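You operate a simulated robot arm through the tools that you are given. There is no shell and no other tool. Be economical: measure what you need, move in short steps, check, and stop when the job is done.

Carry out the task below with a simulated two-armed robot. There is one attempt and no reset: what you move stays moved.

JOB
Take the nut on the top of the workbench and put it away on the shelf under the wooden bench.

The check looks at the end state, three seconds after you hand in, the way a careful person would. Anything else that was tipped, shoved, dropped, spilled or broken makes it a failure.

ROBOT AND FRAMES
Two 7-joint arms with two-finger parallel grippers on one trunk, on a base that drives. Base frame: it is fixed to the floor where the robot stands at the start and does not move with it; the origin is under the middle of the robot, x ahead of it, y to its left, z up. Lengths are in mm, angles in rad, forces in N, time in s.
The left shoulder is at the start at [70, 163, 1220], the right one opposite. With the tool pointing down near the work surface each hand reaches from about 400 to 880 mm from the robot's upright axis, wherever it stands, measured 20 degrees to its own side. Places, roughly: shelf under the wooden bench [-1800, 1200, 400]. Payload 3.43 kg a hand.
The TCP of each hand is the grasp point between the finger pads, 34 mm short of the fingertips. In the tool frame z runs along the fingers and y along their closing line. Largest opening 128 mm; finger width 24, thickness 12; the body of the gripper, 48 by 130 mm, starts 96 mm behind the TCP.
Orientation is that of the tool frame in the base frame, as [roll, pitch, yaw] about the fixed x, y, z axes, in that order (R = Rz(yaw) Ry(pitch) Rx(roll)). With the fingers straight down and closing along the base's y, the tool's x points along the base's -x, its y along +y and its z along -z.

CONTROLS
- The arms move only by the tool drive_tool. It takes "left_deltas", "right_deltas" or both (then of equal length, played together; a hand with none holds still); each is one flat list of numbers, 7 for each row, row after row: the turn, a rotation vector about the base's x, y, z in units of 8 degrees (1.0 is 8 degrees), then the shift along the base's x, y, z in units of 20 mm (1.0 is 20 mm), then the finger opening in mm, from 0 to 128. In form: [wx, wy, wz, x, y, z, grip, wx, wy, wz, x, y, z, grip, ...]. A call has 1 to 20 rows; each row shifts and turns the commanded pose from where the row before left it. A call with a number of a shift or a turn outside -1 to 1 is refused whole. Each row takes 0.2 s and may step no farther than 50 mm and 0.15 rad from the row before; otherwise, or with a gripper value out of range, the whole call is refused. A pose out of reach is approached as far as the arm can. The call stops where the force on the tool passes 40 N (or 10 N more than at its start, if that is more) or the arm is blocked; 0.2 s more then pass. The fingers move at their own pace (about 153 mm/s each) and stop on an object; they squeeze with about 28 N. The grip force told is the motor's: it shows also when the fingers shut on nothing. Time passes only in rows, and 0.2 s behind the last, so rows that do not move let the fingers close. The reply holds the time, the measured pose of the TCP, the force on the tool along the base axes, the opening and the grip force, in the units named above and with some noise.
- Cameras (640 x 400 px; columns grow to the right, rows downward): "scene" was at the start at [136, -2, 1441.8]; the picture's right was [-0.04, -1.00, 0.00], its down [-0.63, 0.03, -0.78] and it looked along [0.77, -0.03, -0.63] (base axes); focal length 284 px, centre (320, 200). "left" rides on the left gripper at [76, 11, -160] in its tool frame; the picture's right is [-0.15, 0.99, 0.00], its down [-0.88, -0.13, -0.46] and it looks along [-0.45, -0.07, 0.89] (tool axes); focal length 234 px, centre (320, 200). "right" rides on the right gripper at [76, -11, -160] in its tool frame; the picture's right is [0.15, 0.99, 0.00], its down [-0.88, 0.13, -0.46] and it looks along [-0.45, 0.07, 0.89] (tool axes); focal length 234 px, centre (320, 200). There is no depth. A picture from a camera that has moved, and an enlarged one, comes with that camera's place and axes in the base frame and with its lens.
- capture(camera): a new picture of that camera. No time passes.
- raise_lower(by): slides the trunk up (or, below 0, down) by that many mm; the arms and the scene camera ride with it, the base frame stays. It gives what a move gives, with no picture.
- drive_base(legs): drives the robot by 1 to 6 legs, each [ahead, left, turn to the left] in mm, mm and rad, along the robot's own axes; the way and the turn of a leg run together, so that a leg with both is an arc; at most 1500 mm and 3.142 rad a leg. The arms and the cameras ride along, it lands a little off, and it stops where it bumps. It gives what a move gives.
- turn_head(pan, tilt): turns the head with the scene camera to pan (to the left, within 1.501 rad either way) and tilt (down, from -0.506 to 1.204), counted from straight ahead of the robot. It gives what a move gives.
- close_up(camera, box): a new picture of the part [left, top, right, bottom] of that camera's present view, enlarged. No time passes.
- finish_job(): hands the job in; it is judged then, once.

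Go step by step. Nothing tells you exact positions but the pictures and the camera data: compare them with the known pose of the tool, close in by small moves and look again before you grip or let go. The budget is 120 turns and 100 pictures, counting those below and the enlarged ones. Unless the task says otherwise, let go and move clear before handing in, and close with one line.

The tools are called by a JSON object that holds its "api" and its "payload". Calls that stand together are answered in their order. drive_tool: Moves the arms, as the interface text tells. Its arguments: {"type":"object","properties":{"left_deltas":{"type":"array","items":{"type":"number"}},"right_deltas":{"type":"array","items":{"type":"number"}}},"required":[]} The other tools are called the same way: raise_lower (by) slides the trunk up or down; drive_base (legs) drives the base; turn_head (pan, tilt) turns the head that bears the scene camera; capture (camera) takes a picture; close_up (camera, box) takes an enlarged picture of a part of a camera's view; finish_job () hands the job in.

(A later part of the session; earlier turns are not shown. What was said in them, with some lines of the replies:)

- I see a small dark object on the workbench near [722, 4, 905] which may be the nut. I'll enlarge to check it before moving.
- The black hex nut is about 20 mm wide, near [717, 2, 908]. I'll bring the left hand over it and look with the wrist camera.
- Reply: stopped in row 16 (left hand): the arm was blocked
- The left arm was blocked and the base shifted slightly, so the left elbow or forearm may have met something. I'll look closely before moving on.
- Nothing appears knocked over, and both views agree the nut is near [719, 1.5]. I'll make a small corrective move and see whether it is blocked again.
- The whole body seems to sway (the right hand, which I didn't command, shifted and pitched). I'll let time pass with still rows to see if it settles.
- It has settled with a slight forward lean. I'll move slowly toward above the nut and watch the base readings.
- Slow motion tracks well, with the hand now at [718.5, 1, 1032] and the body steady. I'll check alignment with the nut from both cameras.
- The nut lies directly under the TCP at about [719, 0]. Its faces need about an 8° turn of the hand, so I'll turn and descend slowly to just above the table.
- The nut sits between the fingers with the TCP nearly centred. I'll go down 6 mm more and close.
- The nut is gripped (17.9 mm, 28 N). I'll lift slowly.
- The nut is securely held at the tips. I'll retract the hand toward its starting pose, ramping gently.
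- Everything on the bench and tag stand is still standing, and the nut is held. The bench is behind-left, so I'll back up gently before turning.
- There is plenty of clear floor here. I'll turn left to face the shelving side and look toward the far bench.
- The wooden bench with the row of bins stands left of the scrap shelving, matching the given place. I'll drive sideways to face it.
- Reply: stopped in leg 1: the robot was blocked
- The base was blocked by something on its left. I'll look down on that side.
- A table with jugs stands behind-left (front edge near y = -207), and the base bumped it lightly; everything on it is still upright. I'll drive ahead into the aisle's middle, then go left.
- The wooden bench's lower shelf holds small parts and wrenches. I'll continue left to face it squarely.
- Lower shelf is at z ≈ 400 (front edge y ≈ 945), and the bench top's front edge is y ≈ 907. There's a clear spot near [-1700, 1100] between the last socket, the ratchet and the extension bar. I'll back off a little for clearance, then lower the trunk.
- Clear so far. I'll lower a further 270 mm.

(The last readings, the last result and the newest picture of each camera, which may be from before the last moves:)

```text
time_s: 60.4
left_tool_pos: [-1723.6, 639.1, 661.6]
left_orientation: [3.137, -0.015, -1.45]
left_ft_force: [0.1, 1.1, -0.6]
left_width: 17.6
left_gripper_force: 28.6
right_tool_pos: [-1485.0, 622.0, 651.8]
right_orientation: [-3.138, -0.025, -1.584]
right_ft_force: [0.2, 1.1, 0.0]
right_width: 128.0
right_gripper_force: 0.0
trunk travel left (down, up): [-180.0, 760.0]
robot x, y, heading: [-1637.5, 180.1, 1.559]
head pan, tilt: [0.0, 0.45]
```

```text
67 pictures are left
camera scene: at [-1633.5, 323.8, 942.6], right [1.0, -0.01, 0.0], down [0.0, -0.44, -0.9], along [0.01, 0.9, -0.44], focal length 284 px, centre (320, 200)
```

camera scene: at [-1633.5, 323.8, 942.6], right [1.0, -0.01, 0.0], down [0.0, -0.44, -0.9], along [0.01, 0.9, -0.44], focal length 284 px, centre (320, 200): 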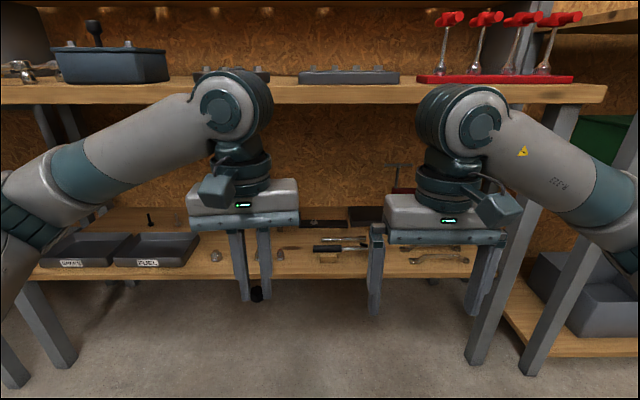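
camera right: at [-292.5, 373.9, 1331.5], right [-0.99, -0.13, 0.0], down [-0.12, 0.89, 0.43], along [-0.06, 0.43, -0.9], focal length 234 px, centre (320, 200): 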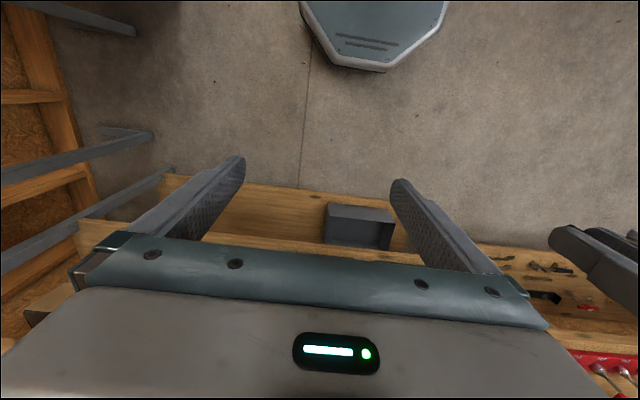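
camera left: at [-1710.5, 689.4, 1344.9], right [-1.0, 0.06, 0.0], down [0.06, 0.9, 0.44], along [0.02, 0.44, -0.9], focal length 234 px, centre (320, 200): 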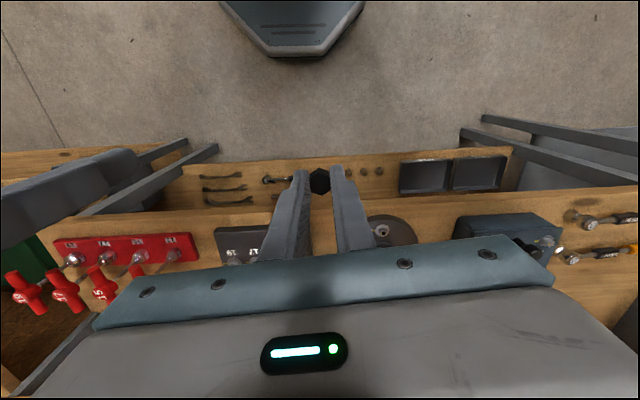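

Good clearance under the bench top (underside z ≈ 869). Now I'll slowly tilt the left fingers about 45° forward while moving in front of the shelf.

{"api": "drive_tool", "payload": {"left_deltas": [0.15, 0, -0.043, 0.05, 0.2, -0.1, 0, 0.25, 0, -0.043, 0.05, 0.35, -0.2, 0, 0.3, 0, -0.043, 0.06, 0.42, -0.27, 0, 0.3, 0, -0.043, 0.06, 0.42, -0.27, 0, 0.3, 0, -0.043, 0.06, 0.42, -0.27, 0, 0.3, 0, -0.043, 0.06, 0.42, -0.27, 0, 0.3, 0, -0.043, 0.06, 0.42, -0.27, 0, 0.3, 0, -0.043, 0.06, 0.42, -0.27, 0, 0.3, 0, -0.043, 0.06, 0.42, -0.27, 0, 0.3, 0, -0.043, 0.06, 0.42, -0.27, 0, 0.3, 0, -0.043, 0.06, 0.42, -0.27, 0, 0.3, 0, -0.043, 0.06, 0.42, -0.27, 0, 0.3, 0, -0.043, 0.06, 0.42, -0.27, 0, 0.3, 0, -0.043, 0.06, 0.42, -0.27, 0, 0.3, 0, -0.043, 0.06, 0.42, -0.27, 0, 0.3, 0, -0.043, 0.06, 0.42, -0.27, 0, 0.3, 0, -0.043, 0.06, 0.42, -0.27, 0, 0.3, 0, -0.043, 0.06, 0.42, -0.27, 0, 0.25, 0, -0.043, 0.05, 0.35, -0.2, 0, 0.15, 0, -0.043, 0.05, 0.2, -0.1, 0]}}

{"api": "capture", "payload": {"camera": "scene"}}

{"api": "capture", "payload": {"camera": "left"}}

```text
time_s: 64.6
left_tool_pos: [-1701.2, 796.1, 564.1]
left_orientation: [-3.092, 0.765, -1.556]
left_ft_force: [-0.5, 0.2, 0.2]
left_width: 17.9
left_gripper_force: 28.0
right_tool_pos: [-1483.7, 620.5, 651.1]
right_orientation: [-3.138, -0.026, -1.583]
right_ft_force: [-0.2, 0.5, -0.5]
right_width: 128.0
right_gripper_force: 0.0
trunk travel left (down, up): [-180.0, 760.0]
robot x, y, heading: [-1630.7, 181.7, 1.559]
head pan, tilt: [0.0, 0.45]
```

```text
66 pictures are left
camera scene: at [-1633.5, 323.9, 942.7], right [1.0, -0.01, 0.0], down [0.0, -0.44, -0.9], along [0.01, 0.9, -0.44], focal length 284 px, centre (320, 200)
```

scene: 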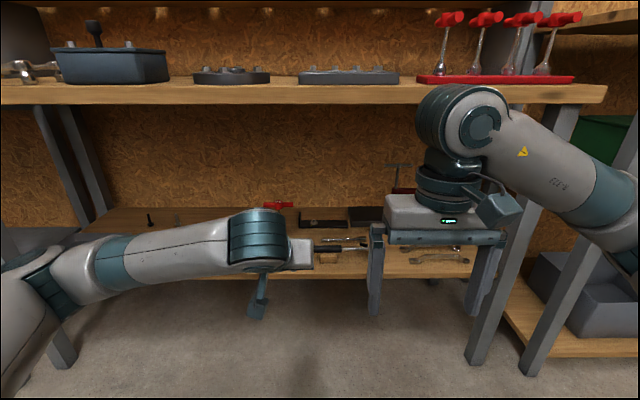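

```text
65 pictures are left
camera left: at [-1718.4, 631.3, 627.2], right [-0.99, 0.12, 0.07], down [0.1, 0.32, 0.94], along [0.1, 0.94, -0.33], focal length 234 px, centre (320, 200)
```

left: 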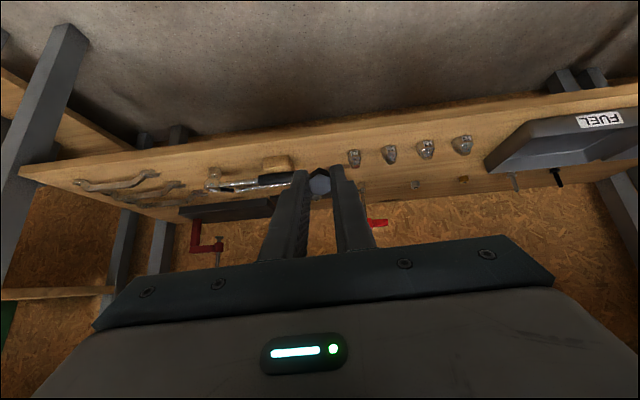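

The left hand is tilted 45° with the camera hanging below, clear of the shelf. I'll drive ahead 150 mm, which keeps the right wrist well short of the bench top.

{"api": "drive_base", "payload": {"legs": [[150, 0, 0]]}}

{"api": "capture", "payload": {"camera": "left"}}

{"api": "capture", "payload": {"camera": "scene"}}

```text
time_s: 66.0
left_tool_pos: [-1701.4, 944.2, 564.3]
left_orientation: [-3.094, 0.764, -1.553]
left_ft_force: [0.3, 0.3, -0.7]
left_width: 17.7
left_gripper_force: 27.7
right_tool_pos: [-1484.2, 771.6, 650.0]
right_orientation: [-3.139, -0.023, -1.581]
right_ft_force: [-0.2, -0.5, 0.2]
right_width: 128.0
right_gripper_force: 0.0
trunk travel left (down, up): [-180.0, 760.0]
robot x, y, heading: [-1635.3, 328.6, 1.56]
head pan, tilt: [0.0, 0.45]
```

```text
64 pictures are left
camera left: at [-1718.4, 780.9, 627.3], right [-0.99, 0.12, 0.07], down [0.1, 0.32, 0.94], along [0.09, 0.94, -0.33], focal length 234 px, centre (320, 200)
```

left: 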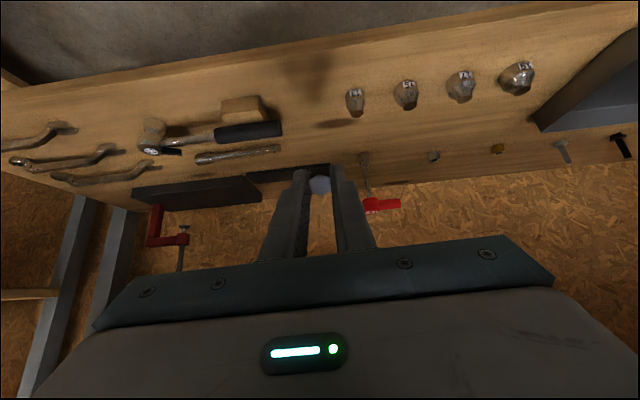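

```text
63 pictures are left
camera scene: at [-1632.7, 473.8, 942.6], right [1.0, -0.01, 0.0], down [0.0, -0.44, -0.9], along [0.01, 0.9, -0.44], focal length 284 px, centre (320, 200)
```

scene: 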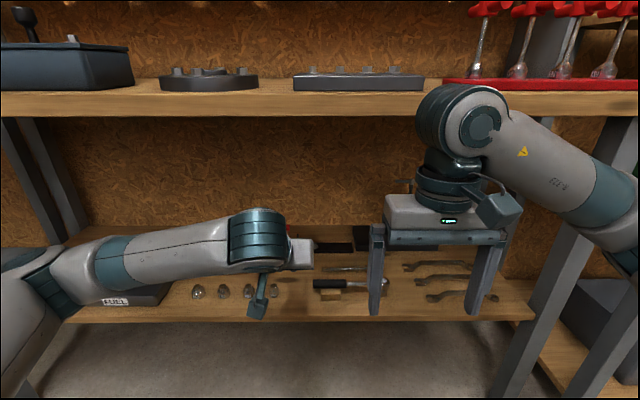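

Item positions are confirmed, and the spot at [-1702, 1100] is free by over 60 mm all round. I'll extend forward and down to a hover there.

{"api": "drive_tool", "payload": {"left_deltas": [0, 0, 0, 0, 0.2, -0.1, 0, 0, 0, 0, 0, 0.4, -0.2, 0, 0, 0, 0, 0, 0.5, -0.24, 0, 0, 0, 0, 0, 0.5, -0.24, 0, 0, 0, 0, 0, 0.5, -0.24, 0, 0, 0, 0, 0, 0.5, -0.24, 0, 0, 0, 0, 0, 0.5, -0.24, 0, 0, 0, 0, 0, 0.5, -0.24, 0, 0, 0, 0, 0, 0.5, -0.24, 0, 0, 0, 0, 0, 0.5, -0.24, 0, 0, 0, 0, 0, 0.5, -0.24, 0, 0, 0, 0, 0, 0.5, -0.24, 0, 0, 0, 0, 0, 0.5, -0.24, 0, 0, 0, 0, 0, 0.4, -0.2, 0, 0, 0, 0, 0, 0.2, -0.1, 0]}}

{"api": "capture", "payload": {"camera": "left"}}

{"api": "capture", "payload": {"camera": "scene"}}

```text
time_s: 69.2
left_tool_pos: [-1702.0, 1078.7, 500.1]
left_orientation: [-3.092, 0.767, -1.554]
left_ft_force: [0.0, -0.3, -0.3]
left_width: 17.6
left_gripper_force: 28.4
right_tool_pos: [-1484.9, 770.5, 650.5]
right_orientation: [-3.138, -0.025, -1.578]
right_ft_force: [-0.3, 0.4, -0.6]
right_width: 127.9
right_gripper_force: 0.1
trunk travel left (down, up): [-180.0, 760.0]
robot x, y, heading: [-1631.9, 329.6, 1.566]
head pan, tilt: [0.0, 0.45]
```

```text
62 pictures are left
camera left: at [-1719.2, 914.8, 562.0], right [-0.99, 0.12, 0.07], down [0.1, 0.32, 0.94], along [0.09, 0.94, -0.33], focal length 234 px, centre (320, 200)
```

left: 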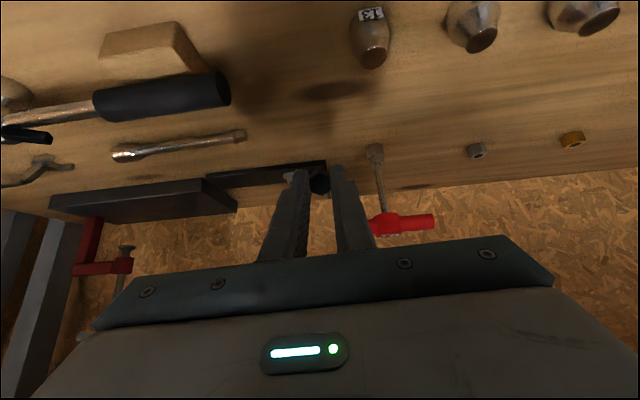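

```text
61 pictures are left
camera scene: at [-1632.7, 473.6, 942.7], right [1.0, -0.01, 0.0], down [0.0, -0.44, -0.9], along [0.01, 0.9, -0.44], focal length 284 px, centre (320, 200)
```

scene: 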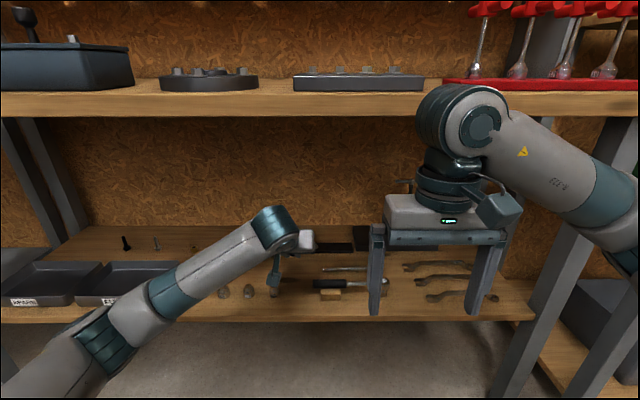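

Hovering over the free spot. I'll descend slowly to near contact, then check.

{"api": "drive_tool", "payload": {"left_deltas": [0, 0, 0, 0, 0, -0.15, 0, 0, 0, 0, 0, 0, -0.25, 0, 0, 0, 0, 0, 0, -0.3, 0, 0, 0, 0, 0, 0, -0.3, 0, 0, 0, 0, 0, 0, -0.3, 0, 0, 0, 0, 0, 0, -0.3, 0, 0, 0, 0, 0, 0, -0.3, 0, 0, 0, 0, 0, 0, -0.3, 0, 0, 0, 0, 0, 0, -0.25, 0, 0, 0, 0, 0, 0, -0.2, 0, 0, 0, 0, 0, 0, -0.15, 0, 0, 0, 0, 0, 0, 0, 0]}}

{"api": "capture", "payload": {"camera": "left"}}

{"api": "capture", "payload": {"camera": "scene"}}

```text
time_s: 71.8
left_tool_pos: [-1701.7, 1079.1, 443.3]
left_orientation: [-3.093, 0.765, -1.553]
left_ft_force: [-0.9, -0.4, 0.1]
left_width: 17.8
left_gripper_force: 27.9
right_tool_pos: [-1484.4, 771.2, 651.9]
right_orientation: [-3.139, -0.024, -1.578]
right_ft_force: [0.2, 0.1, -0.5]
right_width: 128.1
right_gripper_force: 0.0
trunk travel left (down, up): [-180.0, 760.0]
robot x, y, heading: [-1635.3, 331.4, 1.566]
head pan, tilt: [0.0, 0.45]
```

```text
60 pictures are left
camera left: at [-1718.1, 914.5, 506.3], right [-0.99, 0.12, 0.07], down [0.1, 0.32, 0.94], along [0.09, 0.94, -0.33], focal length 234 px, centre (320, 200)
```

left: 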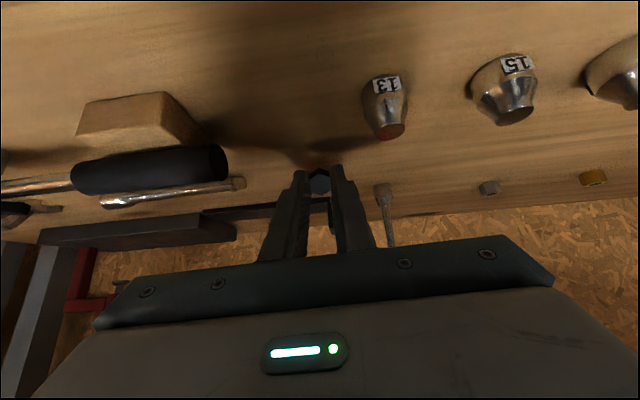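

```text
59 pictures are left
camera scene: at [-1632.7, 473.6, 942.7], right [1.0, -0.01, 0.0], down [0.0, -0.44, -0.9], along [0.01, 0.9, -0.44], focal length 284 px, centre (320, 200)
```

scene: 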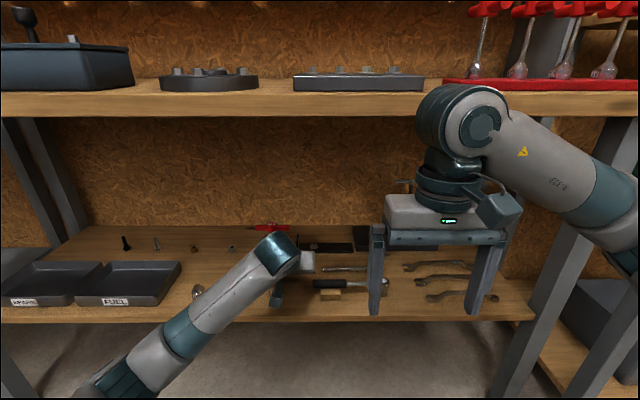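

The tips are almost at their contact shadow. I'll creep down 6 mm and read the force.

{"api": "drive_tool", "payload": {"left_deltas": [0, 0, 0, 0, 0, -0.06, 0, 0, 0, 0, 0, 0, -0.06, 0, 0, 0, 0, 0, 0, -0.06, 0, 0, 0, 0, 0, 0, -0.06, 0, 0, 0, 0, 0, 0, -0.06, 0, 0, 0, 0, 0, 0, 0, 0]}}

{"api": "close_up", "payload": {"camera": "left", "box": [240, 110, 400, 210]}}

```text
time_s: 73.2
left_tool_pos: [-1700.8, 1081.1, 438.5]
left_orientation: [-3.094, 0.765, -1.554]
left_ft_force: [-0.4, -0.1, -0.8]
left_width: 17.9
left_gripper_force: 28.2
right_tool_pos: [-1485.0, 771.3, 651.3]
right_orientation: [-3.137, -0.025, -1.579]
right_ft_force: [0.6, 0.2, 0.6]
right_width: 128.2
right_gripper_force: 0.0
trunk travel left (down, up): [-180.0, 760.0]
robot x, y, heading: [-1635.1, 327.9, 1.567]
head pan, tilt: [0.0, 0.45]
```

```text
4.00 times, centred on (320, 160) of left
camera zoom: at [-1718.3, 915.3, 501.5], right [-0.99, 0.12, 0.07], down [0.1, 0.32, 0.94], along [0.09, 0.94, -0.33], focal length 937 px, centre (320, 360)
```

zoom: 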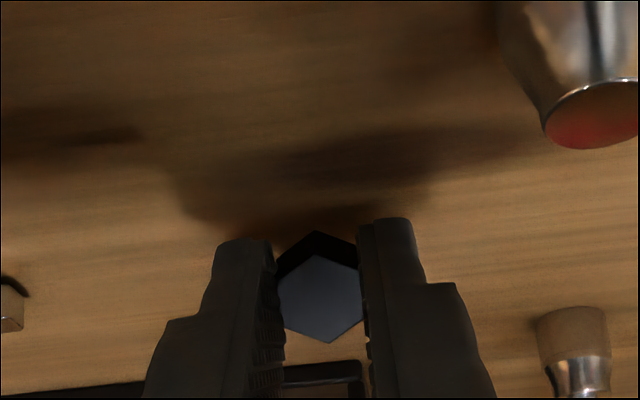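

No contact yet; I'll creep on down a few more millimetres.

{"api": "drive_tool", "payload": {"left_deltas": [0, 0, 0, 0, 0, -0.06, 0, 0, 0, 0, 0, 0, -0.06, 0, 0, 0, 0, 0, 0, -0.06, 0, 0, 0, 0, 0, 0, -0.06, 0, 0, 0, 0, 0, 0, 0, 0]}}

{"api": "close_up", "payload": {"camera": "left", "box": [240, 110, 400, 210]}}

```text
time_s: 74.3
left_tool_pos: [-1701.5, 1079.5, 432.8]
left_orientation: [-3.093, 0.765, -1.551]
left_ft_force: [0.4, -0.2, 1.3]
left_width: 17.6
left_gripper_force: 28.3
right_tool_pos: [-1484.7, 771.9, 650.4]
right_orientation: [-3.138, -0.022, -1.578]
right_ft_force: [0.2, -0.4, 0.7]
right_width: 128.0
right_gripper_force: 0.1
trunk travel left (down, up): [-180.0, 760.0]
robot x, y, heading: [-1639.2, 329.5, 1.56]
head pan, tilt: [0.0, 0.45]
```

```text
4.00 times, centred on (320, 160) of left
camera zoom: at [-1718.0, 914.8, 496.3], right [-0.99, 0.12, 0.07], down [0.1, 0.32, 0.94], along [0.09, 0.94, -0.33], focal length 937 px, centre (320, 360)
```

zoom: 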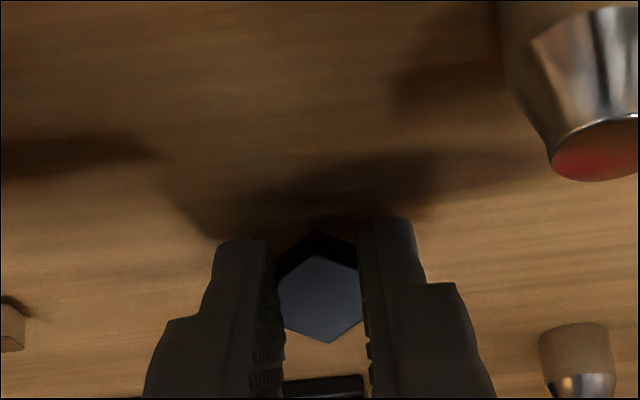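

Still slightly above the wood; continuing in small steps.

{"api": "drive_tool", "payload": {"left_deltas": [0, 0, 0, 0, 0, -0.05, 0, 0, 0, 0, 0, 0, -0.05, 0, 0, 0, 0, 0, 0, -0.05, 0, 0, 0, 0, 0, 0, -0.05, 0, 0, 0, 0, 0, 0, -0.05, 0, 0, 0, 0, 0, 0, 0, 0]}}

{"api": "close_up", "payload": {"camera": "left", "box": [240, 110, 400, 210]}}

```text
time_s: 75.8
left_tool_pos: [-1701.1, 1080.9, 433.0]
left_orientation: [-3.09, 0.772, -1.55]
left_ft_force: [-0.5, -2.4, 26.3]
left_width: 17.5
left_gripper_force: 27.2
right_tool_pos: [-1483.8, 770.2, 652.8]
right_orientation: [-3.141, -0.021, -1.579]
right_ft_force: [0.7, -0.2, 0.1]
right_width: 128.2
right_gripper_force: 0.1
trunk travel left (down, up): [-180.0, 760.0]
robot x, y, heading: [-1633.7, 329.1, 1.562]
head pan, tilt: [0.0, 0.45]
```

```text
4.00 times, centred on (320, 160) of left
camera zoom: at [-1718.4, 914.0, 494.7], right [-0.99, 0.12, 0.07], down [0.1, 0.31, 0.95], along [0.09, 0.94, -0.32], focal length 937 px, centre (320, 360)
```

zoom: 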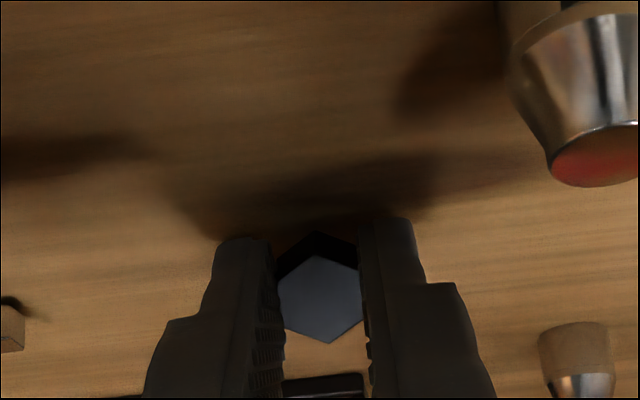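

Contact with the shelf (26 N). I'll ease up to unload, then open the fingers gently.

{"api": "drive_tool", "payload": {"left_deltas": [0, 0, 0, 0, 0, 0.1, 0, 0, 0, 0, 0, 0, 0.1, 0, 0, 0, 0, 0, 0, 0.03, 0, 0, 0, 0, 0, 0, 0, 0, 0, 0, 0, 0, 0, 0, 20, 0, 0, 0, 0, 0, 0, 24, 0, 0, 0, 0, 0, 0, 28, 0, 0, 0, 0, 0, 0, 32, 0, 0, 0, 0, 0, 0, 36, 0, 0, 0, 0, 0, 0, 36]}}

{"api": "capture", "payload": {"camera": "left"}}

{"api": "close_up", "payload": {"camera": "left", "box": [240, 110, 400, 210]}}

```text
time_s: 78.0
left_tool_pos: [-1701.6, 1078.0, 433.5]
left_orientation: [-3.095, 0.763, -1.552]
left_ft_force: [7.2, -5.9, 9.8]
left_width: 31.2
left_gripper_force: 0.0
right_tool_pos: [-1484.1, 771.7, 650.1]
right_orientation: [-3.139, -0.023, -1.58]
right_ft_force: [0.1, 0.3, -0.4]
right_width: 127.8
right_gripper_force: 0.1
trunk travel left (down, up): [-180.0, 760.0]
robot x, y, heading: [-1631.0, 330.6, 1.566]
head pan, tilt: [0.0, 0.45]
```

```text
55 pictures are left
camera left: at [-1718.6, 913.5, 496.4], right [-0.99, 0.12, 0.07], down [0.1, 0.32, 0.94], along [0.09, 0.94, -0.33], focal length 234 px, centre (320, 200)
```

left: 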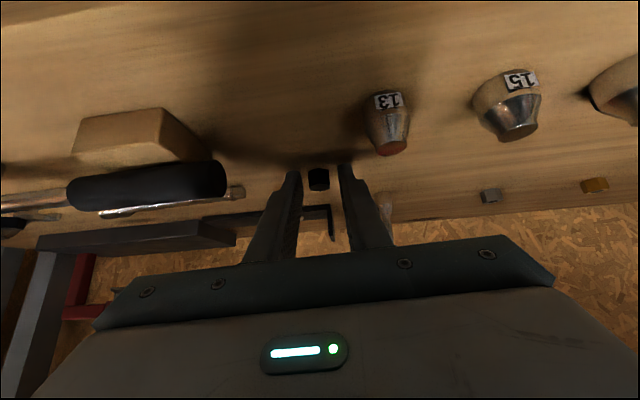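

```text
4.00 times, centred on (320, 160) of left
camera zoom: at [-1718.6, 913.5, 496.4], right [-0.99, 0.12, 0.07], down [0.1, 0.32, 0.94], along [0.09, 0.94, -0.33], focal length 937 px, centre (320, 360)
```

zoom: 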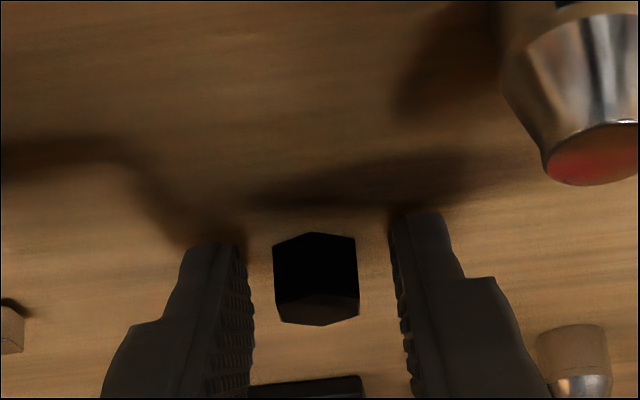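

The nut stands flat on the shelf, free of both fingers. I'll withdraw up and back along the tool axis.

{"api": "drive_tool", "payload": {"left_deltas": [0, 0, 0, 0, -0.05, 0.1, 33, 0, 0, 0, 0, -0.1, 0.15, 34, 0, 0, 0, 0, -0.2, 0.25, 34, 0, 0, 0, 0, -0.3, 0.3, 34, 0, 0, 0, 0, -0.4, 0.4, 34, 0, 0, 0, 0, -0.4, 0.4, 34, 0, 0, 0, 0, -0.4, 0.4, 34, 0, 0, 0, 0, -0.4, 0.4, 34, 0, 0, 0, 0, -0.4, 0.4, 34, 0, 0, 0, 0, -0.4, 0.4, 34, 0, 0, 0, 0, -0.4, 0.4, 34, 0, 0, 0, 0, -0.4, 0.4, 34, 0, 0, 0, 0, -0.4, 0.3, 34, 0, 0, 0, 0, -0.4, 0.2, 34, 0, 0, 0, 0, -0.4, 0.1, 34, 0, 0, 0, 0, -0.3, 0, 34, 0, 0, 0, 0, -0.2, 0, 34]}}

{"api": "capture", "payload": {"camera": "left"}}

{"api": "capture", "payload": {"camera": "scene"}}

```text
time_s: 81.5
left_tool_pos: [-1702.1, 968.7, 525.1]
left_orientation: [-3.092, 0.764, -1.553]
left_ft_force: [0.5, -0.6, -0.1]
left_width: 34.1
left_gripper_force: 0.1
right_tool_pos: [-1483.8, 771.1, 651.3]
right_orientation: [-3.138, -0.024, -1.579]
right_ft_force: [0.2, -0.3, -0.1]
right_width: 127.9
right_gripper_force: 0.0
trunk travel left (down, up): [-180.0, 760.0]
robot x, y, heading: [-1632.2, 331.6, 1.561]
head pan, tilt: [0.0, 0.45]
```

```text
53 pictures are left
camera left: at [-1718.4, 804.1, 588.1], right [-0.99, 0.12, 0.07], down [0.1, 0.32, 0.94], along [0.09, 0.94, -0.33], focal length 234 px, centre (320, 200)
```

left: 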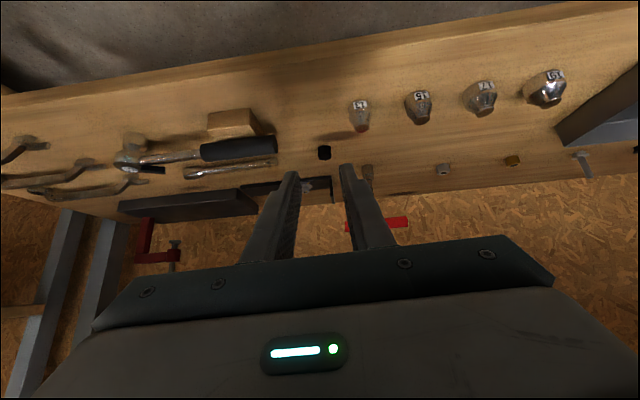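

```text
52 pictures are left
camera scene: at [-1632.7, 473.6, 942.7], right [1.0, -0.01, 0.0], down [0.0, -0.44, -0.9], along [0.01, 0.9, -0.44], focal length 284 px, centre (320, 200)
```

scene: 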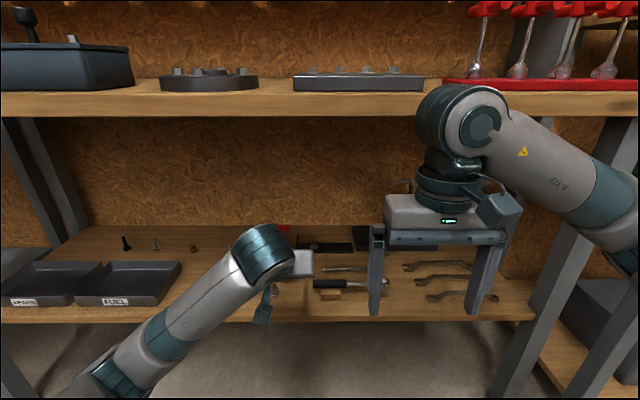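

The nut rests on the shelf and all other items are in place. I'll back the robot clear and do one last check.

{"api": "drive_base", "payload": {"legs": [[-140, 0, 0]]}}

{"api": "capture", "payload": {"camera": "left"}}

```text
time_s: 82.9
left_tool_pos: [-1703.5, 826.9, 523.9]
left_orientation: [-3.092, 0.764, -1.552]
left_ft_force: [0.1, 0.5, 0.3]
left_width: 34.1
left_gripper_force: 0.1
right_tool_pos: [-1487.4, 629.6, 651.4]
right_orientation: [-3.139, -0.023, -1.577]
right_ft_force: [-0.5, -0.7, 0.5]
right_width: 128.1
right_gripper_force: 0.1
trunk travel left (down, up): [-180.0, 760.0]
robot x, y, heading: [-1638.7, 188.2, 1.563]
head pan, tilt: [0.0, 0.45]
```

```text
51 pictures are left
camera left: at [-1720.2, 662.3, 588.1], right [-0.99, 0.12, 0.07], down [0.1, 0.32, 0.94], along [0.09, 0.94, -0.33], focal length 234 px, centre (320, 200)
```

left: 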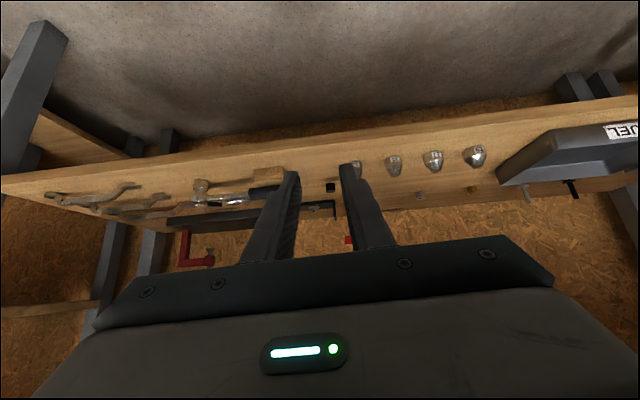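

The nut stands alone on the lower shelf, the hand is clear, and nothing on the shelf has been disturbed. I'm handing in.

{"api": "finish_job", "payload": {}}

```text
The job is handed in.
```

The black nut from the workbench now stands on the shelf under the wooden bench, released and with the hand clear. The base lightly bumped a table holding jugs on the way; everything on it was upright when I looked just afterwards, and I did not check it again.
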